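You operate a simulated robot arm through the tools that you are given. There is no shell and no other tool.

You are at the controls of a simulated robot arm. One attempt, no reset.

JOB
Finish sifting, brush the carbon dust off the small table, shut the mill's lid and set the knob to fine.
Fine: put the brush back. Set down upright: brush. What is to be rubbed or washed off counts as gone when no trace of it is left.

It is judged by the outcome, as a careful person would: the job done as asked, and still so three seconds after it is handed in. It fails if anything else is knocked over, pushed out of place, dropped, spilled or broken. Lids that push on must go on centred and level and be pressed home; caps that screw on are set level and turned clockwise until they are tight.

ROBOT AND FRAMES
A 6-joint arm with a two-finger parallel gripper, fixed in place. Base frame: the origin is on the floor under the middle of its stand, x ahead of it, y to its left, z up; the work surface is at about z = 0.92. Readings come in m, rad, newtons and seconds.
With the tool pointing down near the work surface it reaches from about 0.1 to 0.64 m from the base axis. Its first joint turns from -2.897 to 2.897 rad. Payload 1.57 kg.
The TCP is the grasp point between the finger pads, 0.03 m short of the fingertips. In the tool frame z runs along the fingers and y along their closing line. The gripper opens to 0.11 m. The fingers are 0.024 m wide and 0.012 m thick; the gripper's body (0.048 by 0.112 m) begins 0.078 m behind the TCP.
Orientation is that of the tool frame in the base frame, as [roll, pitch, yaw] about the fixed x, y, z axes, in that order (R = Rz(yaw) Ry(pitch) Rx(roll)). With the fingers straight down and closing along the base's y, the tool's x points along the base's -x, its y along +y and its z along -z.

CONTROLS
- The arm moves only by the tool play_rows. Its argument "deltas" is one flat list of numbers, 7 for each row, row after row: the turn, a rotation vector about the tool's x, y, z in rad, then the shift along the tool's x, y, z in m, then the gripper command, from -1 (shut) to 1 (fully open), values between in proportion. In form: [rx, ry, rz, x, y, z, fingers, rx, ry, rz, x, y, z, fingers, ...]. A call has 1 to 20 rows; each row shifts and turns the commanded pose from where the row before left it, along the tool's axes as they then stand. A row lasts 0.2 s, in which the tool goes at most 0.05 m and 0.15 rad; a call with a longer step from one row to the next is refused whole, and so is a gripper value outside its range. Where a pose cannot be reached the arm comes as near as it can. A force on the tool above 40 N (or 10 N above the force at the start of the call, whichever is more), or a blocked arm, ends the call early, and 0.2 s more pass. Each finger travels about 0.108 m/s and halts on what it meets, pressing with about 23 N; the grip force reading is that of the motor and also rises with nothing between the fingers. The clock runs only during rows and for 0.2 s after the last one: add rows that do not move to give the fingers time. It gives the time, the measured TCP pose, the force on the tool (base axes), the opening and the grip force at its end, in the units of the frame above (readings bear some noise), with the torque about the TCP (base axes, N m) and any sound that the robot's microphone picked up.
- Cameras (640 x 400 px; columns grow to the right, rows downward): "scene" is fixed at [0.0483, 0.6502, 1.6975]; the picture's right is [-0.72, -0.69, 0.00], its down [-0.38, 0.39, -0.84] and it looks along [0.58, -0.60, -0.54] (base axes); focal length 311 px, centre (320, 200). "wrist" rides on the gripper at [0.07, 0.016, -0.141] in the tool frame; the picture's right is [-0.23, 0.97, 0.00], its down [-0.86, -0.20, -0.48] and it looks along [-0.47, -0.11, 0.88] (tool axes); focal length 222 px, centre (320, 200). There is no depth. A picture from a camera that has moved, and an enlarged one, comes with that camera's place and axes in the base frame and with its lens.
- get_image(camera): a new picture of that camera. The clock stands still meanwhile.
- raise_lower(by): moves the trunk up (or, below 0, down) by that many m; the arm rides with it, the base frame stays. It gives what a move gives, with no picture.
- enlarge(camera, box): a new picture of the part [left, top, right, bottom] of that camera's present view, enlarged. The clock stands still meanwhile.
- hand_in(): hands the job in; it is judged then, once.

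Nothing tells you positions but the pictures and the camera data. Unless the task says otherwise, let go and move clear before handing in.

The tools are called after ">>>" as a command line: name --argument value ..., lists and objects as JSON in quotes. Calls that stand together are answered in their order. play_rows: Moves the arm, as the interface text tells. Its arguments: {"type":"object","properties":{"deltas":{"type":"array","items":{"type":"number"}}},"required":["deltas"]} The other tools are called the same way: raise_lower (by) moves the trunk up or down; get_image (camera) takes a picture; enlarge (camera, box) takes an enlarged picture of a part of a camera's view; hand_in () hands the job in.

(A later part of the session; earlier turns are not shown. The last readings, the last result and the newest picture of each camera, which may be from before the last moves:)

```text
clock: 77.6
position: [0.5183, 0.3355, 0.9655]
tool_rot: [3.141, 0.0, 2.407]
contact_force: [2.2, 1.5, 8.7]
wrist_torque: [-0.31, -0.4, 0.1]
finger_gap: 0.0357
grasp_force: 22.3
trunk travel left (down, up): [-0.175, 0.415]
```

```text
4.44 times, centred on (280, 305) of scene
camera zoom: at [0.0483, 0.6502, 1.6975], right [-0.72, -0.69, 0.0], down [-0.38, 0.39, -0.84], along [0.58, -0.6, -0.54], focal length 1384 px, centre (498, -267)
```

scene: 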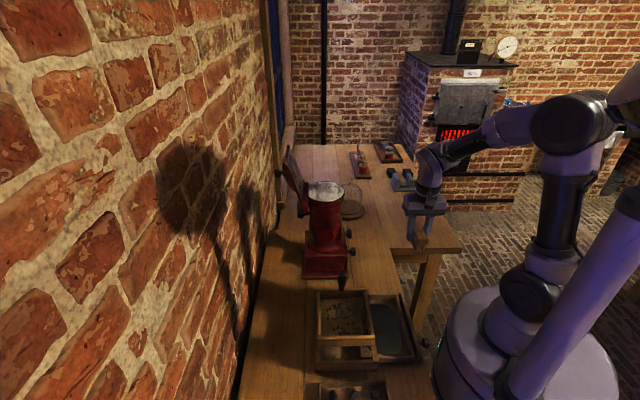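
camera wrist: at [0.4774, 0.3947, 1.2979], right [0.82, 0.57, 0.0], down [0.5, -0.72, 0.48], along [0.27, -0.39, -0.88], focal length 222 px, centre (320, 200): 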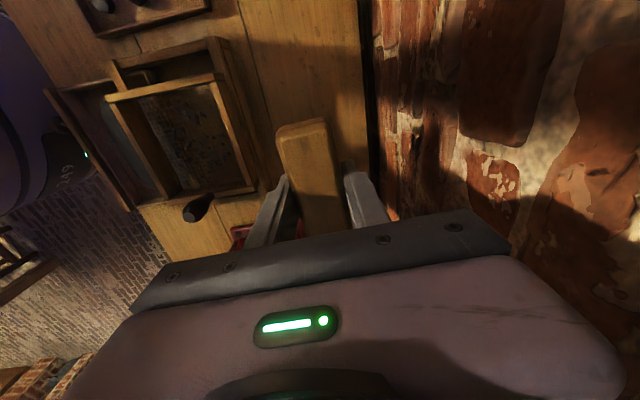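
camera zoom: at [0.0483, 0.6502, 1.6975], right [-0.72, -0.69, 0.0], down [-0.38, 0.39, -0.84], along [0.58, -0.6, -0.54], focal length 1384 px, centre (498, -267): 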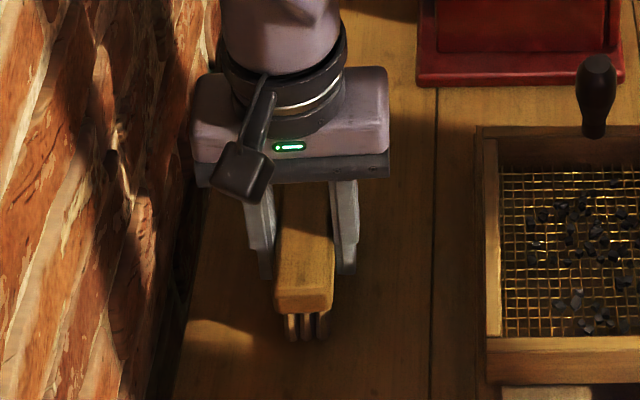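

The bristles have touched down. Releasing gently and rising straight up.

>>> play_rows --deltas '[0, 0, 0, 0, 0, -0.0007, -1, 0, 0, 0, 0, 0, 0, -0.2, 0, 0, 0, 0, 0, 0, 0.0, 0, 0, 0, 0, 0, 0, 0.25, 0, 0, 0, 0, 0, 0, 0.3, 0, 0, 0, 0, 0, -0.02, 0.3, 0, 0, 0, 0, 0, -0.03, 0.3, 0, 0, 0, 0, 0, -0.04, 0.3, 0, 0, 0, 0, 0, -0.04, 0.3, 0, 0, 0, 0, 0, -0.04, 0.3]'

>>> get_image --camera "wrist"

>>> enlarge --camera "scene" --box '[240, 240, 440, 400]'

```text
clock: 79.8
position: [0.5195, 0.3349, 1.135]
tool_rot: [-3.14, 0.001, 2.408]
contact_force: [0.5, 0.5, 0.2]
wrist_torque: [0.01, 0.03, 0.0]
finger_gap: 0.0715
grasp_force: 0.0
trunk travel left (down, up): [-0.175, 0.415]
```

```text
taken
camera wrist: at [0.478, 0.3944, 1.2763], right [0.82, 0.57, 0.0], down [0.5, -0.72, 0.48], along [0.27, -0.39, -0.88], focal length 222 px, centre (320, 200)
```

wrist: 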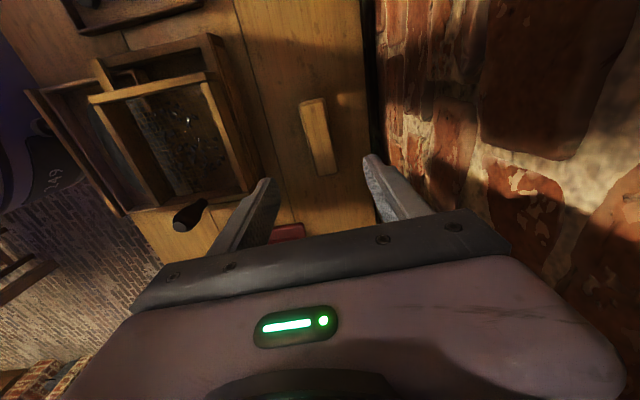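

```text
2.50 times, centred on (340, 320) of scene
camera zoom: at [0.0483, 0.6502, 1.6975], right [-0.72, -0.69, 0.0], down [-0.38, 0.39, -0.84], along [0.58, -0.6, -0.54], focal length 778 px, centre (270, -100)
```

zoom: 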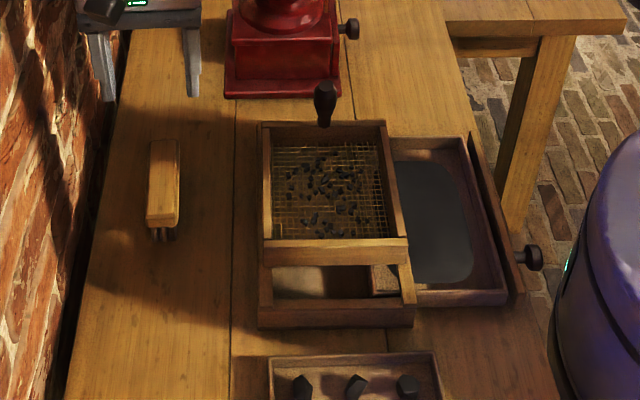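

The brush is back upright on its spot. Next the mill lid; the scene camera sees it edge-on, so I zoom there.

>>> enlarge --camera "scene" --box '[265, 130, 365, 230]'

>>> enlarge --camera "scene" --box '[270, 140, 330, 200]'

```text
4.00 times, centred on (315, 180) of scene
camera zoom: at [0.0483, 0.6502, 1.6975], right [-0.72, -0.69, 0.0], down [-0.38, 0.39, -0.84], along [0.58, -0.6, -0.54], focal length 1245 px, centre (340, 280)
```

zoom: 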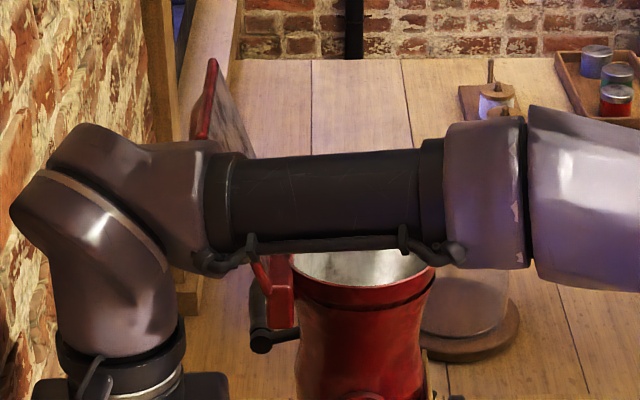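

```text
6.67 times, centred on (300, 170) of scene
camera zoom: at [0.0483, 0.6502, 1.6975], right [-0.72, -0.69, 0.0], down [-0.38, 0.39, -0.84], along [0.58, -0.6, -0.54], focal length 2075 px, centre (453, 400)
```

zoom: 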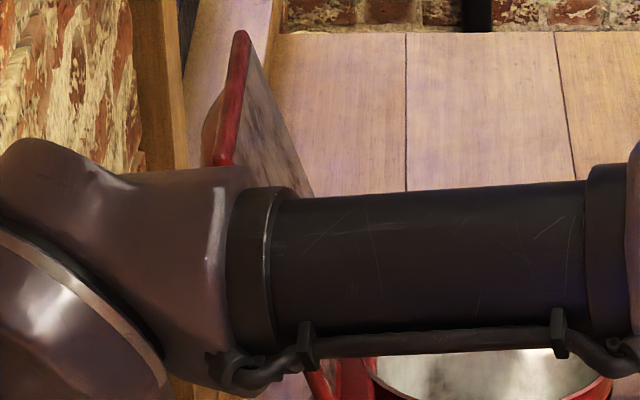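

The arm blocks the view of the lid. I raise the arm and bring it toward the robot to get clear views of the lid.

>>> play_rows --deltas '[0, 0, 0, 0, 0, -0.045, 0.3, 0, 0, 0, 0, 0, -0.045, 0.3, 0, 0, 0, 0, 0, -0.045, 0.3, 0, 0, 0, 0, 0, -0.045, 0.3, 0, 0, 0.051, 0, 0, -0.045, 0.3, 0, 0, 0, 0, -0.045, 0, 0.3, 0, 0, 0, 0, -0.045, 0, 0.3, 0, 0, 0, 0, -0.045, 0, 0.3, 0, 0, 0, 0, -0.045, 0, 0.3, 0, 0, 0, 0, -0.045, 0, 0.3, 0, 0, 0, 0, -0.045, 0, 0.3]'

>>> get_image --camera "wrist"

>>> get_image --camera "scene"

>>> enlarge --camera "scene" --box '[270, 130, 370, 230]'

```text
clock: 82.2
position: [0.2806, 0.1824, 1.2738]
tool_rot: [-3.14, -0.001, 2.357]
contact_force: [-0.7, 0.4, 0.1]
wrist_torque: [0.0, 0.0, 0.0]
finger_gap: 0.0717
grasp_force: 0.1
out of reach, approached as far as the arm can: row 3, 4, 5
trunk travel left (down, up): [-0.175, 0.415]
```

```text
taken
camera wrist: at [0.2424, 0.2423, 1.4162], right [0.85, 0.53, 0.0], down [0.46, -0.75, 0.48], along [0.25, -0.41, -0.88], focal length 222 px, centre (320, 200)
```

wrist: 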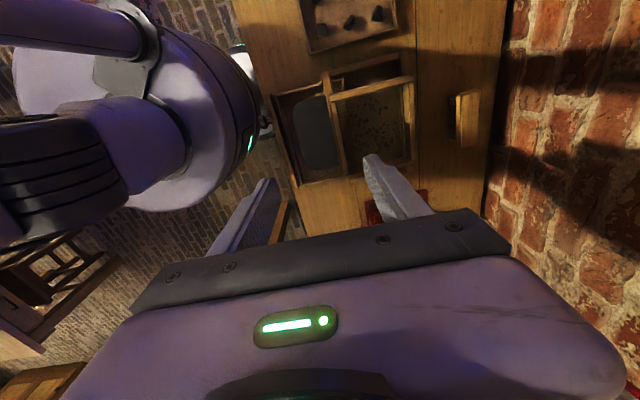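

```text
taken
```

scene: 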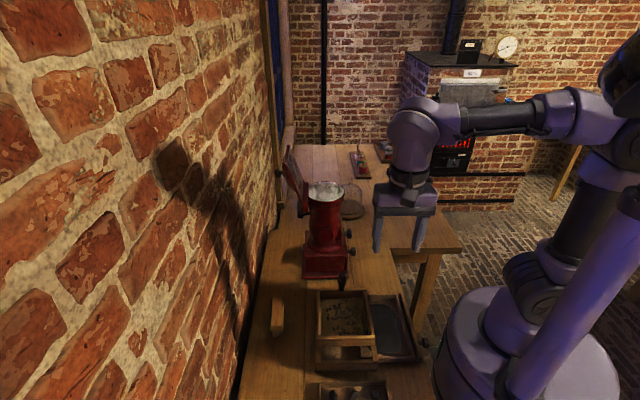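

```text
4.00 times, centred on (320, 180) of scene
camera zoom: at [0.0483, 0.6502, 1.6975], right [-0.72, -0.69, 0.0], down [-0.38, 0.39, -0.84], along [0.58, -0.6, -0.54], focal length 1245 px, centre (320, 280)
```

zoom: 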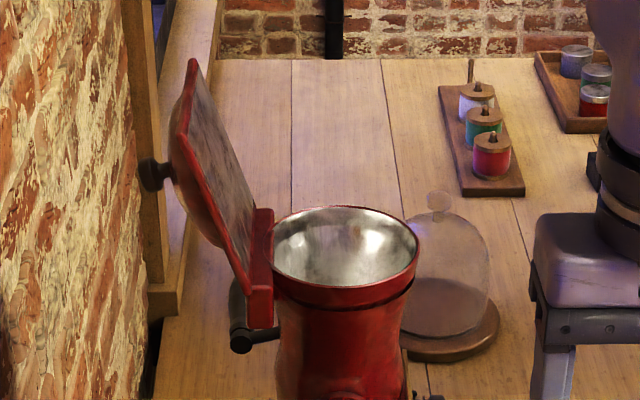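

The lid is a round disc hinged on the wall side of the hopper, leaning back toward the wall (top at s≈0.567, z≈1.365), with its knob on the wall-side face. Reach at that height needs the trunk higher, so I raise it and look from above.

>>> raise_lower --by 0.25

>>> play_rows --deltas '[0, 0, 0, -0.0386, 0.0175, 0, 0.3, 0, 0, 0, -0.0386, 0.0175, 0, 0.3, 0, 0, 0, -0.0386, 0.0175, 0, 0.3, 0, 0, 0, -0.0386, 0.0175, 0, 0.3, 0, 0, 0, -0.0386, 0.0175, 0, 0.3, 0, 0, 0, -0.0386, 0.0175, 0, 0.3, 0, 0, 0, -0.0386, 0.0175, 0, 0.3]'

>>> get_image --camera "wrist"

>>> get_image --camera "scene"

```text
clock: 84.8
position: [0.2813, 0.1827, 1.5251]
tool_rot: [-3.141, 0.0, 2.357]
contact_force: [-0.7, -0.4, -0.5]
wrist_torque: [0.0, 0.01, 0.0]
finger_gap: 0.0714
grasp_force: 0.0
trunk travel left (down, up): [-0.425, 0.165]
```

```text
clock: 86.4
position: [0.5613, 0.077, 1.5241]
tool_rot: [-3.14, -0.001, 2.356]
contact_force: [0.0, -0.4, 0.2]
wrist_torque: [0.04, 0.06, -0.01]
finger_gap: 0.0713
grasp_force: 0.1
trunk travel left (down, up): [-0.425, 0.165]
```

```text
taken
camera wrist: at [0.5225, 0.1379, 1.6656], right [0.85, 0.53, 0.0], down [0.46, -0.75, 0.48], along [0.25, -0.41, -0.88], focal length 222 px, centre (320, 200)
```

wrist: 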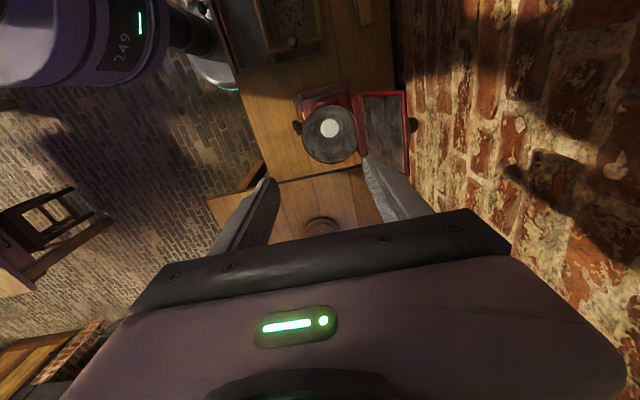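

```text
taken
```

scene: 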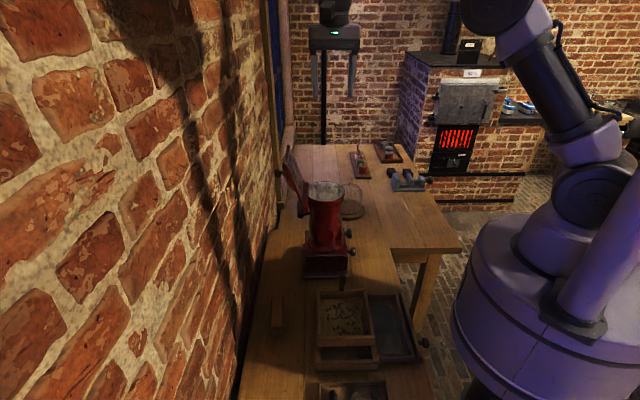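

>>> enlarge --camera "wrist" --box '[270, 60, 440, 190]'

>>> enlarge --camera "scene" --box '[270, 130, 370, 240]'

```text
3.08 times, centred on (355, 125) of wrist
camera zoom: at [0.5225, 0.1379, 1.6656], right [0.85, 0.53, 0.0], down [0.46, -0.75, 0.48], along [0.25, -0.41, -0.88], focal length 684 px, centre (212, 431)
```

zoom: 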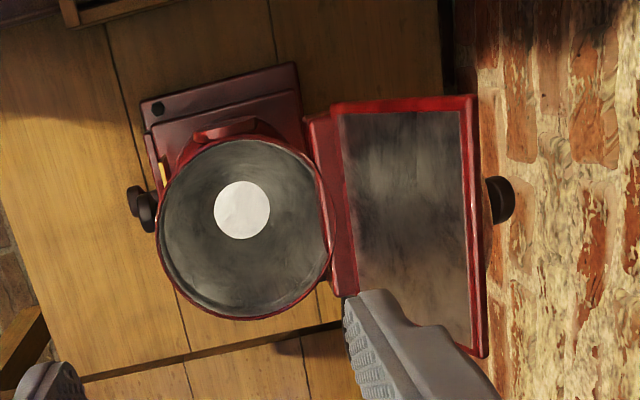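

```text
3.64 times, centred on (320, 185) of scene
camera zoom: at [0.0483, 0.6502, 1.6975], right [-0.72, -0.69, 0.0], down [-0.38, 0.39, -0.84], along [0.58, -0.6, -0.54], focal length 1132 px, centre (320, 254)
```

zoom: 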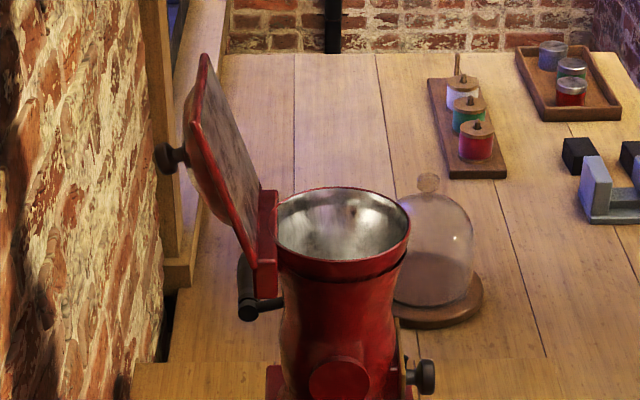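

The lid is a rectangular plate (about 0.124×0.139 m), outer edge at s≈0.576, z≈1.332, l 0.314–0.438, hinged near s≈0.533, z≈1.21. Straight-down reach doesn't extend that far, so I'll tilt the gripper 45° toward the wall, straddle the lid's outer edge and swing it over under control. First tilt and approach above it.

>>> play_rows --deltas '[-0.131, 0, 0, 0, 0, 0, 0.3, -0.131, 0, 0, 0, 0, 0, 0.3, -0.131, 0, 0, 0, 0, 0, 0.3, -0.131, 0, 0, 0, 0, 0, 0.3, -0.131, 0, 0, 0, 0, 0, 0.3, -0.13, 0, 0, 0, 0, 0, 0.3, 0, 0, 0, 0, 0, 0, 0.3]'

>>> get_image --camera "scene"

>>> get_image --camera "wrist"

```text
clock: 88.0
position: [0.5584, 0.078, 1.5248]
tool_rot: [2.356, 0.001, 2.357]
contact_force: [-0.2, 0.4, 0.1]
wrist_torque: [0.01, 0.01, -0.03]
finger_gap: 0.0715
grasp_force: 0.1
trunk travel left (down, up): [-0.425, 0.165]
```

```text
taken
```

scene: 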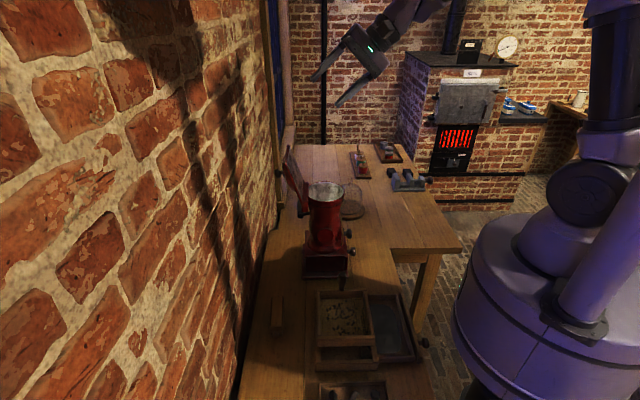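

```text
taken
camera wrist: at [0.447, 0.0648, 1.6367], right [0.65, 0.33, 0.69], down [0.27, -0.94, 0.2], along [0.71, 0.06, -0.7], focal length 222 px, centre (320, 200)
```

wrist: 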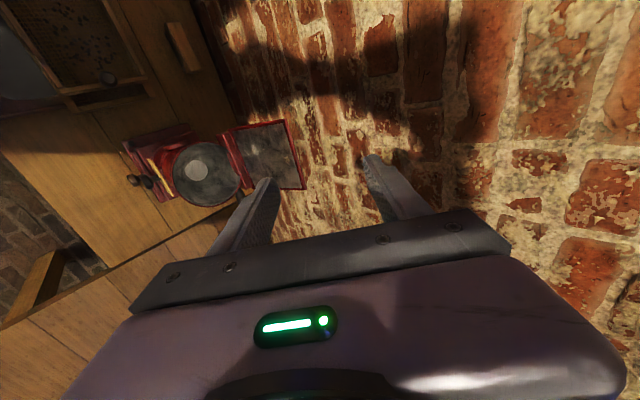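

Tilted nicely; the lid is visible ahead of the fingers. Moving closer, above the lid's top edge.

>>> play_rows --deltas '[0, 0, 0, -0.009, -0.0097, 0.0345, 0.3, 0, 0, 0, -0.009, -0.0097, 0.0345, 0.3, 0, 0, 0, -0.009, -0.0097, 0.0345, 0.3, 0, 0, 0, -0.009, -0.0097, 0.0345, 0.3, 0, 0, 0, 0, 0, 0, 0.3]'

>>> enlarge --camera "scene" --box '[270, 70, 390, 220]'

>>> get_image --camera "wrist"

```text
clock: 89.2
position: [0.634, 0.1027, 1.3994]
tool_rot: [2.357, 0.0, 2.357]
contact_force: [-0.9, 0.6, 0.7]
wrist_torque: [0.0, 0.01, 0.0]
finger_gap: 0.0715
grasp_force: 0.0
trunk travel left (down, up): [-0.425, 0.165]
```

```text
2.67 times, centred on (330, 145) of scene
camera zoom: at [0.0483, 0.6502, 1.6975], right [-0.72, -0.69, 0.0], down [-0.38, 0.39, -0.84], along [0.58, -0.6, -0.54], focal length 830 px, centre (293, 347)
```

zoom: 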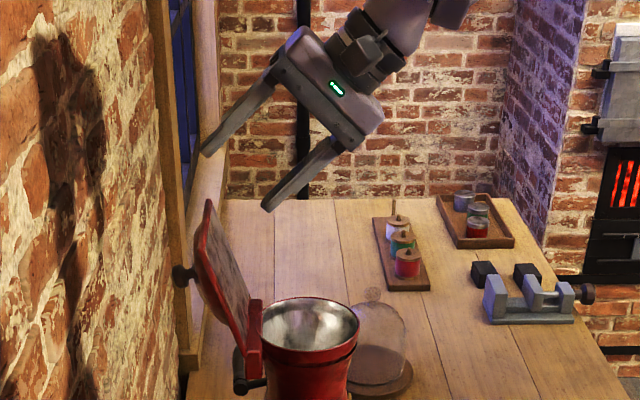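

```text
taken
camera wrist: at [0.5206, 0.089, 1.5116], right [0.65, 0.33, 0.69], down [0.27, -0.94, 0.2], along [0.71, 0.06, -0.7], focal length 222 px, centre (320, 200)
```

wrist: 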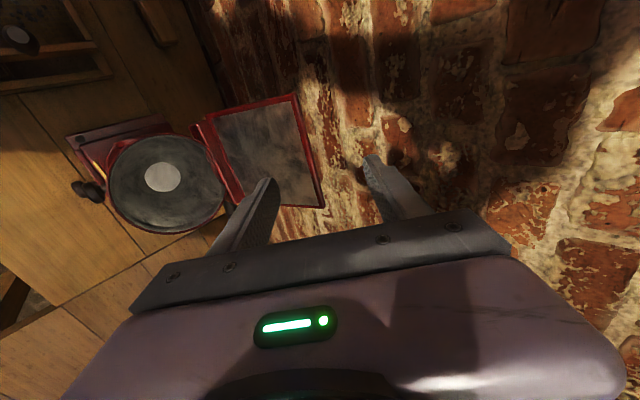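

With a 45° tilt the lower finger would crowd the lid's inner face, so I ease the tilt back to 30° and go to a pre-hook position just above the edge.

>>> play_rows --deltas '[0.131, 0, 0, 0, 0, 0, 0.3, 0.131, 0, 0, 0, 0, 0, 0.3, 0, 0, 0, 0, -0.001, 0.0308, 0.3, 0, 0, 0, 0, -0.001, 0.0308, 0.3, 0, 0, 0, 0, 0, 0, 0.3]'

>>> enlarge --camera "scene" --box '[270, 90, 370, 220]'

>>> get_image --camera "wrist"

```text
clock: 90.4
position: [0.6545, 0.1218, 1.3458]
tool_rot: [2.621, 0.0, 2.356]
contact_force: [0.0, -0.1, 0.9]
wrist_torque: [0.01, -0.01, -0.01]
finger_gap: 0.0714
grasp_force: 0.0
trunk travel left (down, up): [-0.425, 0.165]
```

```text
3.08 times, centred on (320, 155) of scene
camera zoom: at [0.0483, 0.6502, 1.6975], right [-0.72, -0.69, 0.0], down [-0.38, 0.39, -0.84], along [0.58, -0.6, -0.54], focal length 958 px, centre (320, 338)
```

zoom: 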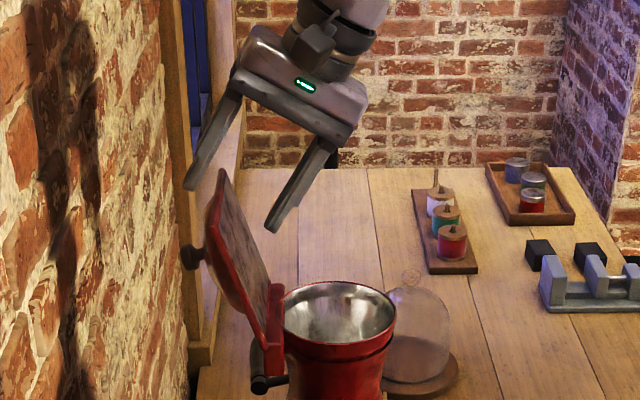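

```text
taken
camera wrist: at [0.5646, 0.1317, 1.4764], right [0.76, 0.44, 0.49], down [0.31, -0.9, 0.31], along [0.57, -0.09, -0.81], focal length 222 px, centre (320, 200)
```

wrist: 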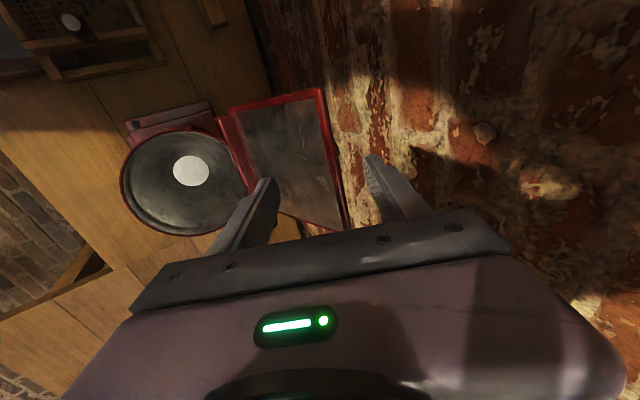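

The wall-side finger is beyond the lid's edge, the other in front of it. Lowering 17 mm to hook behind the edge.

>>> play_rows --deltas '[0, 0, 0, 0, -0.004, 0.007, 0.3, 0, 0, 0, 0, -0.004, 0.007, 0.3, 0, 0, 0, 0, 0, 0, 0.3]'

>>> enlarge --camera "scene" --box '[270, 100, 350, 200]'

>>> enlarge --camera "wrist" --box '[210, 60, 450, 250]'

```text
clock: 91.2
position: [0.6543, 0.122, 1.3303]
tool_rot: [2.617, 0.002, 2.355]
contact_force: [-0.5, -0.5, 0.3]
wrist_torque: [-0.03, -0.01, -0.02]
finger_gap: 0.0714
grasp_force: 0.0
trunk travel left (down, up): [-0.425, 0.165]
```

```text
4.00 times, centred on (310, 150) of scene
camera zoom: at [0.0483, 0.6502, 1.6975], right [-0.72, -0.69, 0.0], down [-0.38, 0.39, -0.84], along [0.58, -0.6, -0.54], focal length 1245 px, centre (360, 400)
```

zoom: 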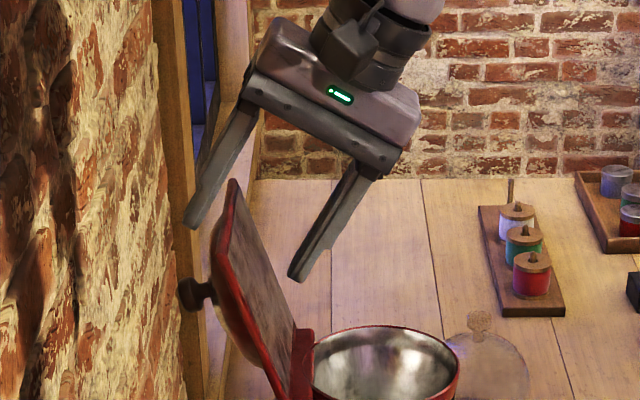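

```text
2.11 times, centred on (330, 155) of wrist
camera zoom: at [0.5652, 0.132, 1.4605], right [0.76, 0.44, 0.49], down [0.31, -0.9, 0.31], along [0.57, -0.09, -0.81], focal length 468 px, centre (299, 295)
```

zoom: 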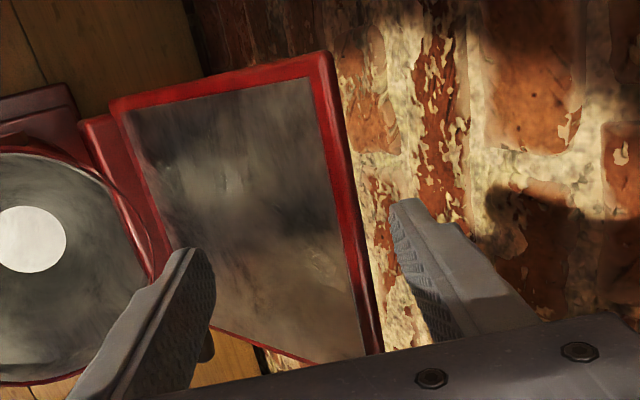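

Hooked with about 1 cm overlap behind the edge. Pulling toward the robot in small steps to bring the lid near vertical.

>>> play_rows --deltas '[0, 0, 0, 0, -0.012, -0.0092, 0.3, 0, 0, 0, 0, -0.012, -0.0092, 0.3, 0, 0, 0, 0, 0, 0, 0.3]'

>>> enlarge --camera "scene" --box '[270, 100, 350, 200]'

>>> enlarge --camera "wrist" --box '[210, 60, 450, 250]'

```text
clock: 92.0
position: [0.6338, 0.0999, 1.3342]
tool_rot: [2.617, 0.0, 2.355]
contact_force: [0.9, 0.5, 1.0]
wrist_torque: [0.04, -0.04, -0.03]
finger_gap: 0.0729
grasp_force: 0.7
trunk travel left (down, up): [-0.425, 0.165]
```

```text
4.00 times, centred on (310, 150) of scene
camera zoom: at [0.0483, 0.6502, 1.6975], right [-0.72, -0.69, 0.0], down [-0.38, 0.39, -0.84], along [0.58, -0.6, -0.54], focal length 1245 px, centre (360, 400)
```

zoom: 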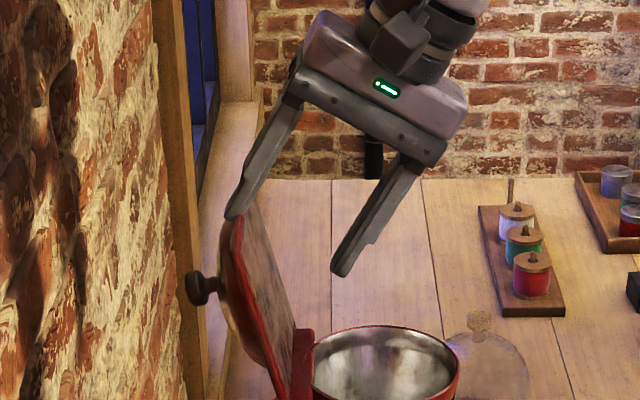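

```text
2.11 times, centred on (330, 155) of wrist
camera zoom: at [0.5443, 0.1106, 1.4648], right [0.76, 0.44, 0.49], down [0.31, -0.9, 0.32], along [0.57, -0.09, -0.81], focal length 468 px, centre (299, 295)
```

zoom: 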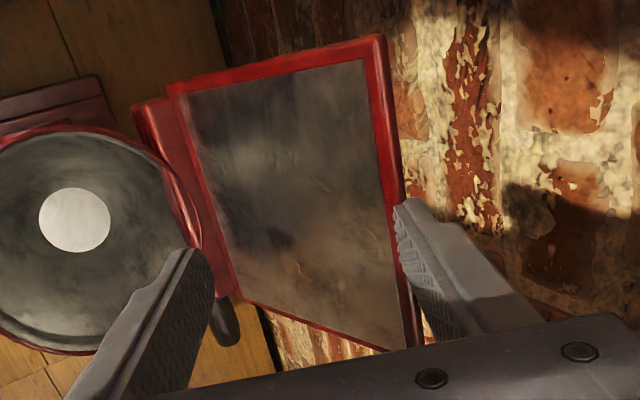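

Contact made and the lid follows with almost no force. Continuing the pull.

>>> play_rows --deltas '[0, 0, 0, 0, -0.012, -0.0087, 0.3, 0, 0, 0, 0, -0.012, -0.0087, 0.3, 0, 0, 0, 0, 0, 0, 0.3]'

>>> enlarge --camera "scene" --box '[270, 100, 350, 200]'

>>> enlarge --camera "wrist" --box '[210, 60, 450, 250]'

```text
clock: 92.8
position: [0.6126, 0.0808, 1.337]
tool_rot: [2.619, 0.001, 2.357]
contact_force: [-0.1, -0.2, 0.7]
wrist_torque: [0.01, -0.01, 0.02]
finger_gap: 0.0716
grasp_force: 0.1
trunk travel left (down, up): [-0.425, 0.165]
```

```text
4.00 times, centred on (310, 150) of scene
camera zoom: at [0.0483, 0.6502, 1.6975], right [-0.72, -0.69, 0.0], down [-0.38, 0.39, -0.84], along [0.58, -0.6, -0.54], focal length 1245 px, centre (360, 400)
```

zoom: 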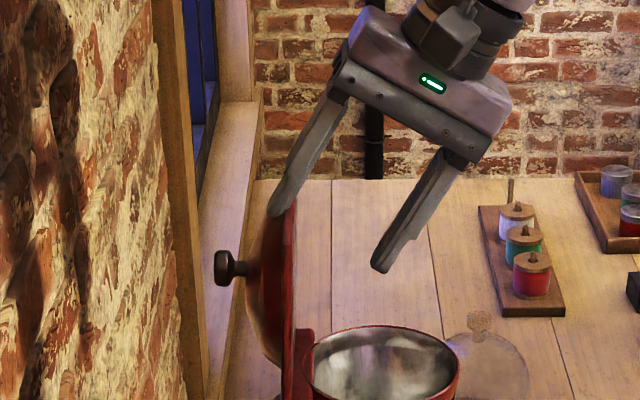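

```text
2.11 times, centred on (330, 155) of wrist
camera zoom: at [0.5232, 0.0902, 1.4678], right [0.76, 0.44, 0.49], down [0.31, -0.9, 0.32], along [0.57, -0.09, -0.81], focal length 468 px, centre (299, 295)
```

zoom: 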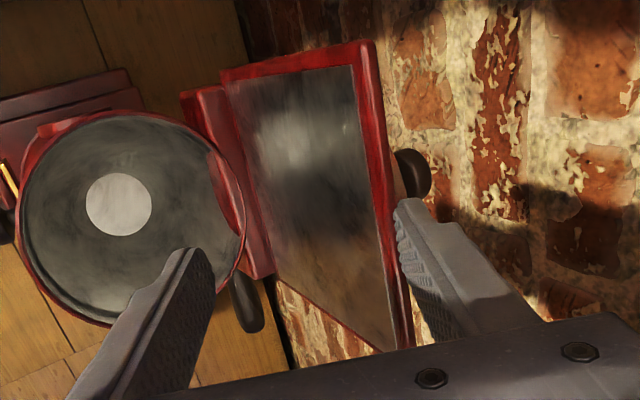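

The lid is now about vertical. From here I follow the hinge arc, rotating the tool as the lid comes over, with the front finger placed to catch it.

>>> play_rows --deltas '[-0.0873, 0, 0, 0, -0.0144, -0.0038, 0.3, -0.0873, 0, 0, 0, -0.014, -0.0051, 0.3, 0, 0, 0, 0, 0, 0, 0.3]'

>>> enlarge --camera "scene" --box '[270, 100, 370, 220]'

>>> enlarge --camera "wrist" --box '[210, 60, 450, 250]'

```text
clock: 93.6
position: [0.5921, 0.06, 1.3283]
tool_rot: [2.443, 0.0, 2.355]
contact_force: [-0.5, 0.0, -0.8]
wrist_torque: [-0.01, 0.02, -0.02]
finger_gap: 0.0722
grasp_force: 0.4
trunk travel left (down, up): [-0.425, 0.165]
```

```text
3.33 times, centred on (320, 160) of scene
camera zoom: at [0.0483, 0.6502, 1.6975], right [-0.72, -0.69, 0.0], down [-0.38, 0.39, -0.84], along [0.58, -0.6, -0.54], focal length 1038 px, centre (320, 333)
```

zoom: 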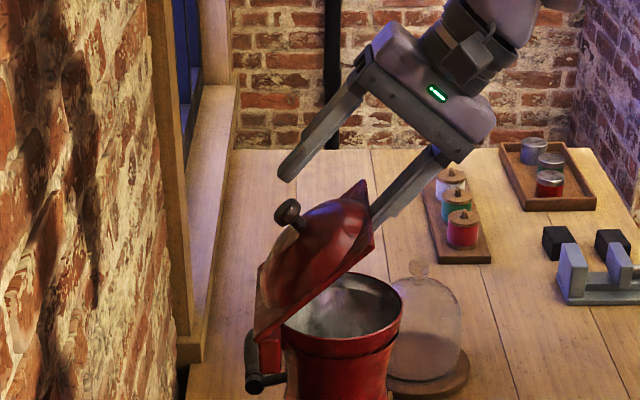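

```text
2.11 times, centred on (330, 155) of wrist
camera zoom: at [0.4871, 0.0545, 1.4479], right [0.69, 0.37, 0.63], down [0.28, -0.93, 0.24], along [0.67, 0.01, -0.74], focal length 468 px, centre (299, 295)
```

zoom: 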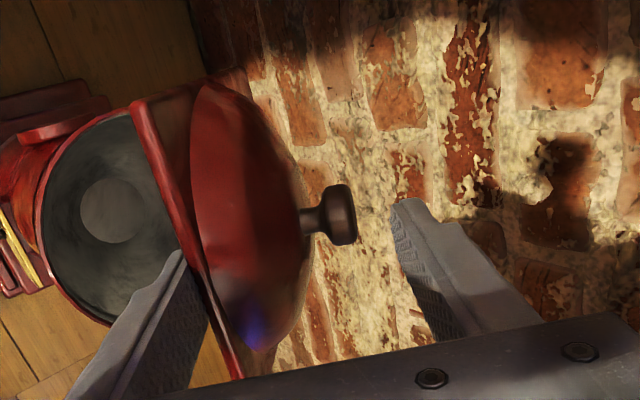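

The lid tipped over and now rests on the front finger, exactly as intended. I keep following the arc, lowering it toward closed.

>>> play_rows --deltas '[-0.1047, 0, 0, 0, -0.015, -0.0021, 0.3, -0.1047, 0, 0, 0, -0.0147, -0.0037, 0.3, -0.1047, 0, 0, 0, -0.0143, -0.0052, 0.3, -0.1047, 0, 0, 0, -0.0137, -0.0066, 0.3, -0.1047, 0, 0, 0, -0.0129, -0.008, 0.3, 0, 0, 0, 0, 0, 0, 0.3]'

>>> enlarge --camera "scene" --box '[270, 110, 370, 230]'

>>> enlarge --camera "wrist" --box '[180, 40, 450, 250]'

```text
clock: 95.0
position: [0.5464, 0.0141, 1.29]
tool_rot: [1.918, 0.0, 2.357]
contact_force: [-0.5, 0.5, -1.0]
wrist_torque: [0.01, -0.01, 0.03]
finger_gap: 0.072
grasp_force: 0.0
trunk travel left (down, up): [-0.425, 0.165]
```

```text
3.33 times, centred on (320, 170) of scene
camera zoom: at [0.0483, 0.6502, 1.6975], right [-0.72, -0.69, 0.0], down [-0.38, 0.39, -0.84], along [0.58, -0.6, -0.54], focal length 1038 px, centre (320, 300)
```

zoom: 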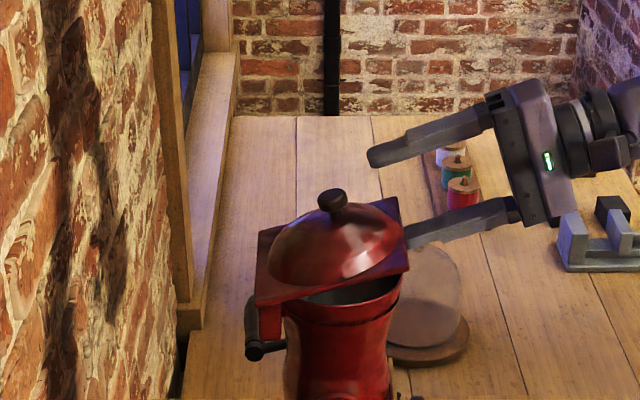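

```text
1.90 times, centred on (315, 145) of wrist
camera zoom: at [0.4071, -0.0251, 1.353], right [0.4, 0.07, 0.92], down [0.24, -0.97, -0.02], along [0.89, 0.23, -0.4], focal length 423 px, centre (330, 305)
```

zoom: 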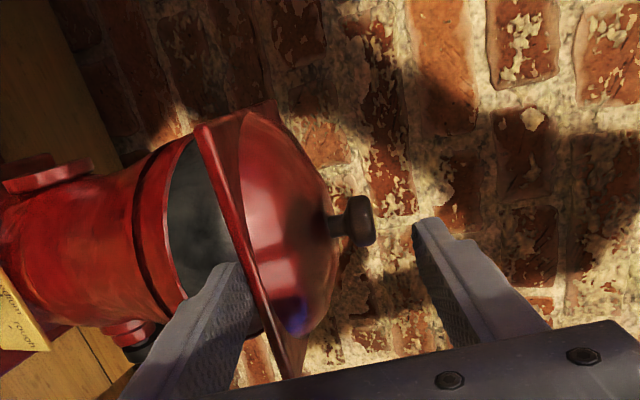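

The lid is within ~20° of closed, resting on the lower finger. I lower a bit more and withdraw the finger toward the robot so it settles shut.

>>> play_rows --deltas '[0, 0, 0, 0, -0.0111, -0.0013, 0.3, 0, 0, 0, 0, -0.0051, -0.0141, 0.3, 0, 0, 0, 0, -0.0051, -0.0141, 0.3, 0, 0, 0, 0, -0.0103, -0.0282, 0.3, 0, 0, 0, 0, -0.0103, -0.0282, 0.3, 0, 0, 0, 0, 0, 0, 0.3]'

>>> enlarge --camera "scene" --box '[270, 130, 370, 250]'

>>> get_image --camera "wrist"

```text
clock: 96.4
position: [0.4796, -0.053, 1.2793]
tool_rot: [1.919, 0.001, 2.357]
contact_force: [-0.1, -0.5, 0.0]
wrist_torque: [-0.01, 0.02, 0.01]
finger_gap: 0.0715
grasp_force: 0.0
trunk travel left (down, up): [-0.425, 0.165]
```

```text
3.33 times, centred on (320, 190) of scene
camera zoom: at [0.0483, 0.6502, 1.6975], right [-0.72, -0.69, 0.0], down [-0.38, 0.39, -0.84], along [0.58, -0.6, -0.54], focal length 1038 px, centre (320, 233)
```

zoom: 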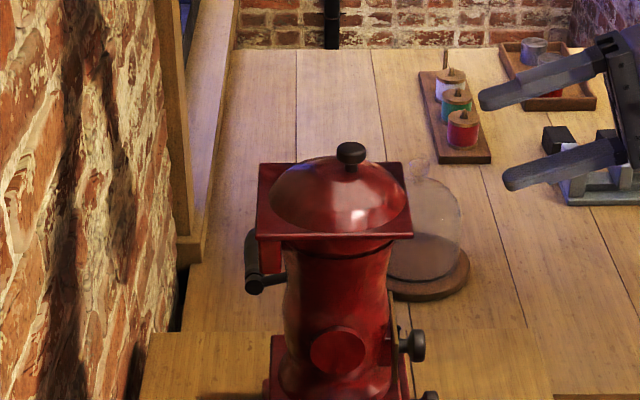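

```text
taken
camera wrist: at [0.3405, -0.0928, 1.3432], right [0.4, 0.08, 0.91], down [0.24, -0.97, -0.02], along [0.89, 0.23, -0.4], focal length 222 px, centre (320, 200)
```

wrist: 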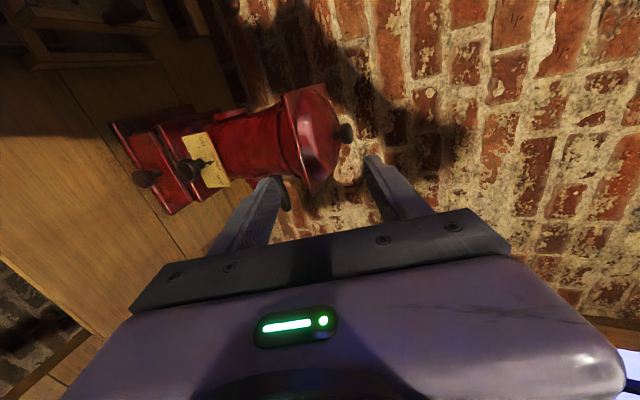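

The lid is shut and lies level on the hopper. Now a closer look at the dial with its pointer.

>>> enlarge --camera "wrist" --box '[150, 110, 260, 210]'

>>> enlarge --camera "scene" --box '[330, 215, 370, 260]'

>>> enlarge --camera "wrist" --box '[240, 70, 380, 220]'

```text
4.00 times, centred on (205, 160) of wrist
camera zoom: at [0.3405, -0.0928, 1.3432], right [0.4, 0.08, 0.91], down [0.24, -0.97, -0.02], along [0.89, 0.23, -0.4], focal length 888 px, centre (780, 360)
```

zoom: 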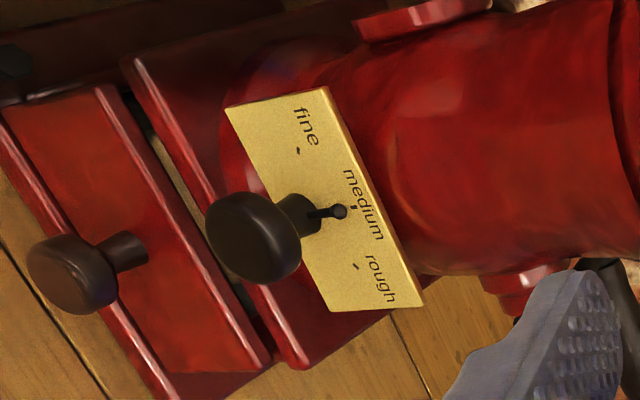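

```text
8.89 times, centred on (350, 238) of scene
camera zoom: at [0.0483, 0.6502, 1.6975], right [-0.72, -0.69, 0.0], down [-0.38, 0.39, -0.84], along [0.58, -0.6, -0.54], focal length 2767 px, centre (53, -133)
```

zoom: 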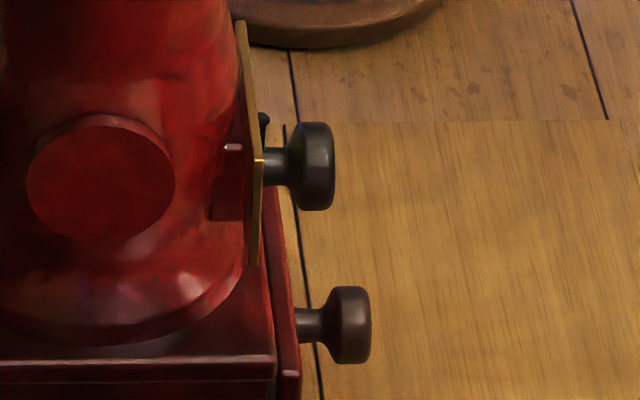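

```text
2.67 times, centred on (310, 145) of wrist
camera zoom: at [0.3405, -0.0928, 1.3432], right [0.4, 0.08, 0.91], down [0.24, -0.97, -0.02], along [0.89, 0.23, -0.4], focal length 592 px, centre (347, 347)
```

zoom: 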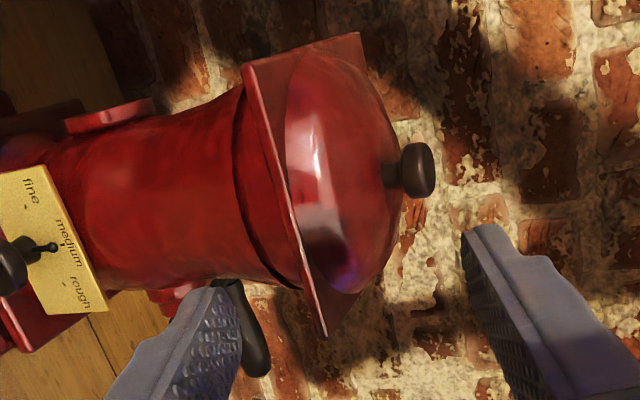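

The plate's marks sit on an arc above the knob: medium at the top (current pointer), fine about 55° counter-clockwise seen from the robot. The knob disc (ø≈33 mm) is centred at l≈0.374, z≈1.046, s 0.376–0.390. I'll level the tool to point at the wall and roll it so the fingers close horizontally, with the camera above.

>>> play_rows --deltas '[-0.1163, 0, 0, 0, 0, -0.01, 0.3, -0.1163, 0, 0, 0, 0, -0.01, 0.3, -0.1163, 0, 0, 0, 0, 0, 0.3, 0, 0, 0.1428, 0, 0, 0, 0.3, 0, 0, 0.1428, 0, 0, 0, 0.3, 0, 0, 0.1428, 0, 0, 0, 0.3, 0, 0, 0.1428, 0, 0, 0, 0.3, 0, 0, 0.1428, 0, 0, 0, 0.3, 0, 0, 0.1428, 0, 0, 0, 0.3, 0, 0, 0.1428, 0, 0, 0, 0.3, 0, 0, 0.1428, 0, 0, 0, 0.3, 0, 0, 0.1428, 0, 0, 0, 0.3, 0, 0, 0.1428, 0, 0, 0, 0.3, 0, 0, 0.1428, 0, 0, 0, 0.3, 0, 0, 0, 0, 0, 0, 0.3]'

>>> get_image --camera "wrist"

>>> get_image --camera "scene"

```text
clock: 99.6
position: [0.465, -0.0675, 1.2846]
tool_rot: [-2.003, -1.569, -0.353]
contact_force: [0.5, 0.0, -0.2]
wrist_torque: [0.01, 0.0, 0.02]
finger_gap: 0.0715
grasp_force: 0.0
trunk travel left (down, up): [-0.425, 0.165]
```

```text
taken
camera wrist: at [0.3773, -0.1774, 1.3547], right [0.69, -0.69, -0.23], down [-0.48, -0.2, -0.85], along [0.54, 0.7, -0.47], focal length 222 px, centre (320, 200)
```

wrist: 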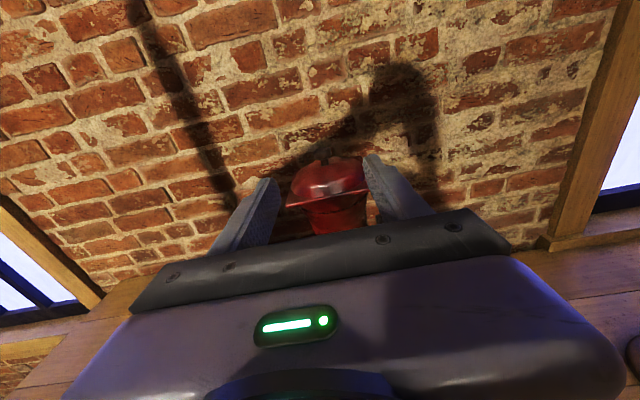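

```text
taken
```

scene: 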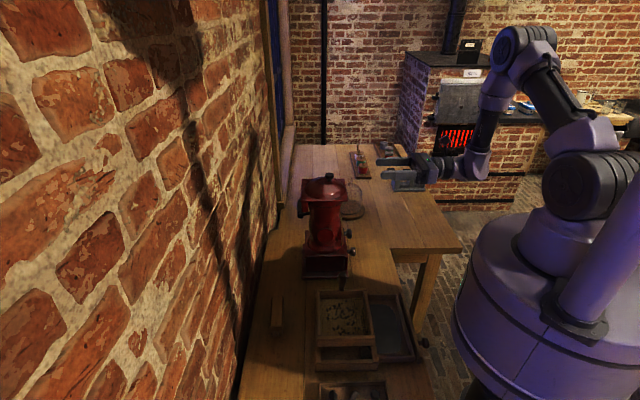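

Tool is level, pointing at the wall, camera on top. Lowering in front of the dial, keeping back from it.

>>> play_rows --deltas '[0, 0, 0, -0.04, -0.0025, 0, 0.3, 0, 0, 0, -0.04, 0, 0, 0.3, 0, 0, 0, -0.04, 0, 0, 0.3, 0, 0, 0, 0, 0, 0, 0.3]'

>>> get_image --camera "wrist"

>>> get_image --camera "scene"

```text
clock: 100.6
position: [0.4637, -0.064, 1.1642]
tool_rot: [2.175, -1.569, 1.753]
contact_force: [-0.7, 0.6, 0.3]
wrist_torque: [0.04, 0.04, 0.0]
finger_gap: 0.0714
grasp_force: 0.2
trunk travel left (down, up): [-0.425, 0.165]
```

```text
taken
camera wrist: at [0.3743, -0.1752, 1.2353], right [0.69, -0.69, -0.23], down [-0.48, -0.2, -0.85], along [0.54, 0.7, -0.47], focal length 222 px, centre (320, 200)
```

wrist: 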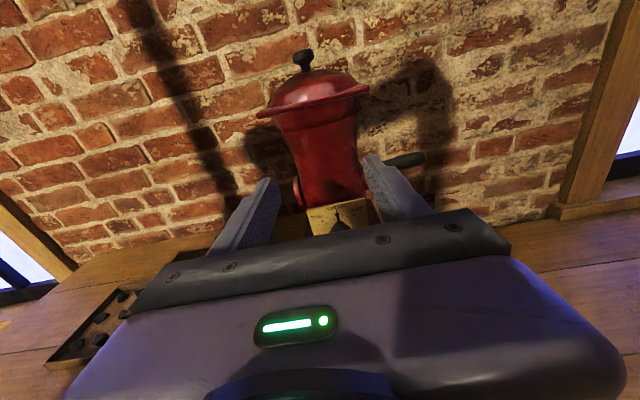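

```text
taken
```

scene: 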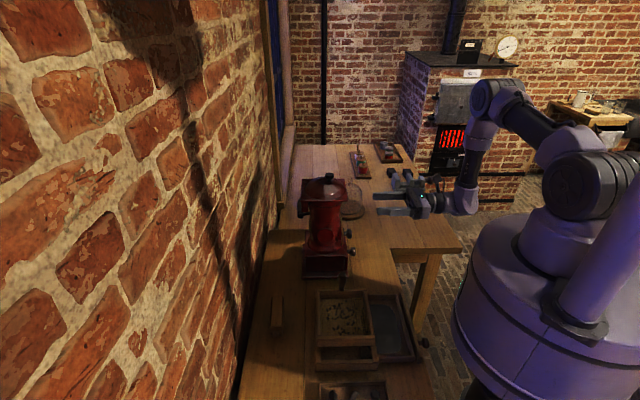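

>>> play_rows --deltas '[0, 0, 0, -0.04, 0, 0, 0.3, 0, 0, 0, -0.04, 0, 0, 0.3, 0, 0, 0, -0.038, 0, 0, 0.3, 0, 0, 0, 0, 0, 0, 0.3]'

>>> get_image --camera "wrist"

>>> enlarge --camera "scene" --box '[310, 190, 450, 300]'

```text
clock: 101.6
position: [0.4624, -0.066, 1.0481]
tool_rot: [2.651, -1.569, 1.274]
contact_force: [0.1, -0.3, -0.2]
wrist_torque: [0.02, 0.0, 0.02]
finger_gap: 0.0714
grasp_force: 0.1
trunk travel left (down, up): [-0.425, 0.165]
```

```text
taken
camera wrist: at [0.375, -0.1764, 1.1174], right [0.69, -0.69, -0.23], down [-0.48, -0.2, -0.85], along [0.54, 0.7, -0.47], focal length 222 px, centre (320, 200)
```

wrist: 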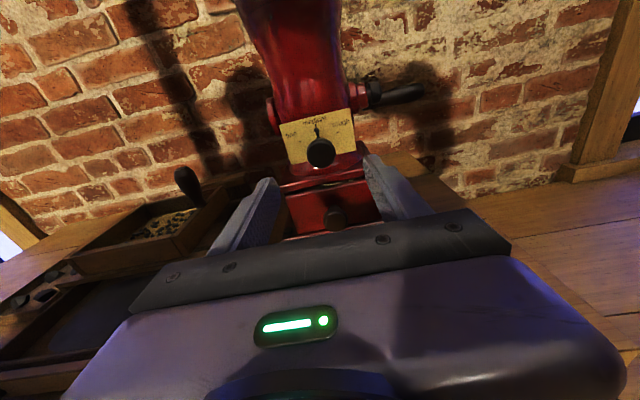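

```text
3.64 times, centred on (380, 245) of scene
camera zoom: at [0.0483, 0.6502, 1.6975], right [-0.72, -0.69, 0.0], down [-0.38, 0.39, -0.84], along [0.58, -0.6, -0.54], focal length 1132 px, centre (102, 36)
```

zoom: 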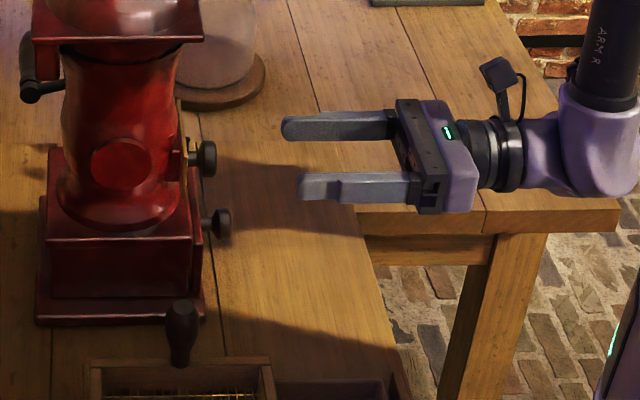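

Excellent, a direct view of the dial. I zoom in on it.

>>> enlarge --camera "wrist" --box '[260, 90, 380, 190]'

>>> enlarge --camera "wrist" --box '[210, 90, 430, 250]'

```text
4.00 times, centred on (320, 140) of wrist
camera zoom: at [0.375, -0.1764, 1.1174], right [0.69, -0.69, -0.23], down [-0.48, -0.2, -0.85], along [0.54, 0.7, -0.47], focal length 888 px, centre (320, 440)
```

zoom: 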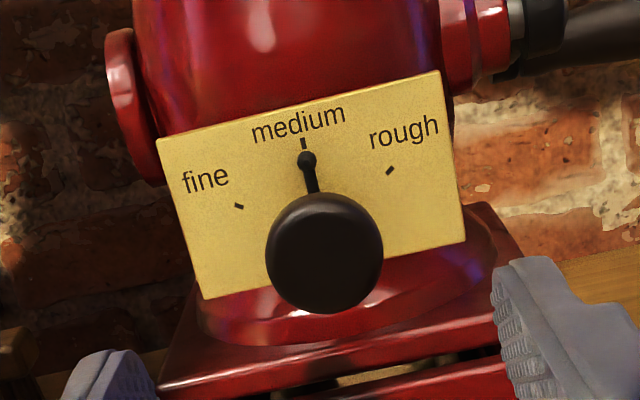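

```text
2.50 times, centred on (320, 170) of wrist
camera zoom: at [0.375, -0.1764, 1.1174], right [0.69, -0.69, -0.23], down [-0.48, -0.2, -0.85], along [0.54, 0.7, -0.47], focal length 555 px, centre (320, 275)
```

zoom: 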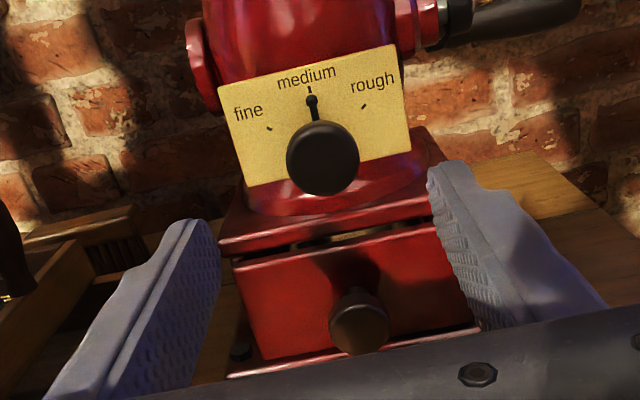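

>>> enlarge --camera "wrist" --box '[290, 110, 350, 170]'

```text
6.67 times, centred on (320, 140) of wrist
camera zoom: at [0.375, -0.1764, 1.1174], right [0.69, -0.69, -0.23], down [-0.48, -0.2, -0.85], along [0.54, 0.7, -0.47], focal length 1481 px, centre (320, 600)
```

zoom: 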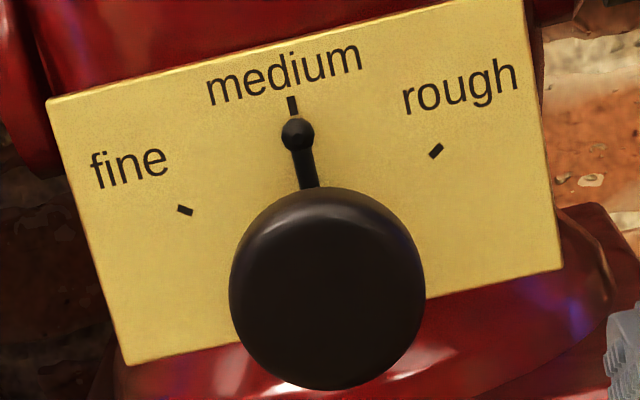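

The dial reads medium; "fine" is 60° counter-clockwise. The knob centre is at l≈0.3745, z≈1.047. Advancing with the fingers on either side of the knob, tips stopping ~8 mm short of the plate.

>>> play_rows --deltas '[0, 0, 0, -0.001, 0.0008, 0.03, 0.3, 0, 0, 0, 0, 0, 0.03, 0.3, 0, 0, 0, 0, 0, 0.015, 0.3, 0, 0, 0, 0, 0, 0.008, 0.3, 0, 0, 0, 0, 0, 0, 0.3]'

>>> enlarge --camera "wrist" --box '[210, 70, 430, 250]'

>>> enlarge --camera "scene" --box '[320, 210, 400, 270]'

```text
clock: 102.8
position: [0.5243, -0.0062, 1.0451]
tool_rot: [2.627, -1.57, 1.302]
contact_force: [0.4, 0.7, -0.3]
wrist_torque: [0.03, -0.01, -0.01]
finger_gap: 0.0716
grasp_force: 0.1
trunk travel left (down, up): [-0.425, 0.165]
```

```text
2.22 times, centred on (320, 160) of wrist
camera zoom: at [0.4347, -0.1176, 1.1152], right [0.69, -0.69, -0.23], down [-0.48, -0.2, -0.85], along [0.54, 0.7, -0.47], focal length 494 px, centre (320, 289)
```

zoom: 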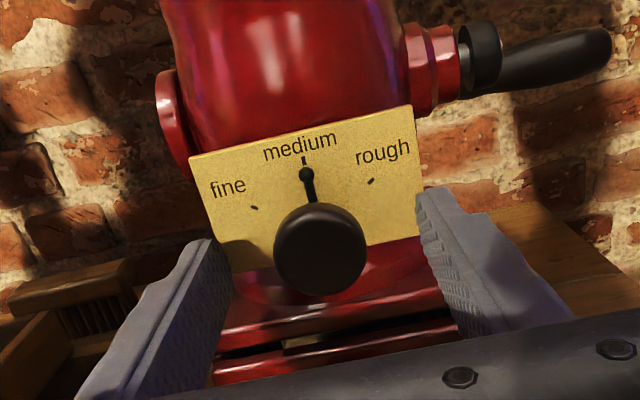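

```text
6.67 times, centred on (360, 240) of scene
camera zoom: at [0.0483, 0.6502, 1.6975], right [-0.72, -0.69, 0.0], down [-0.38, 0.39, -0.84], along [0.58, -0.6, -0.54], focal length 2075 px, centre (53, -67)
```

zoom: 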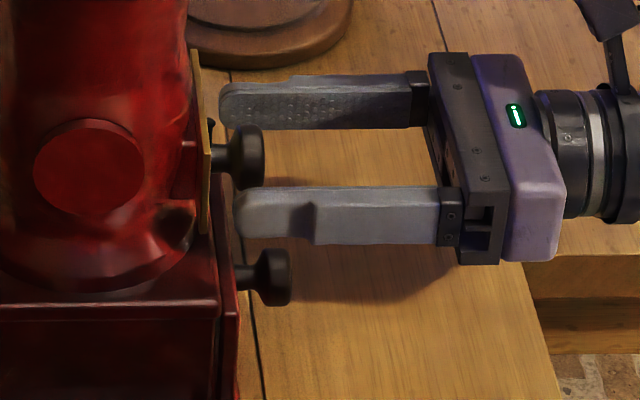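

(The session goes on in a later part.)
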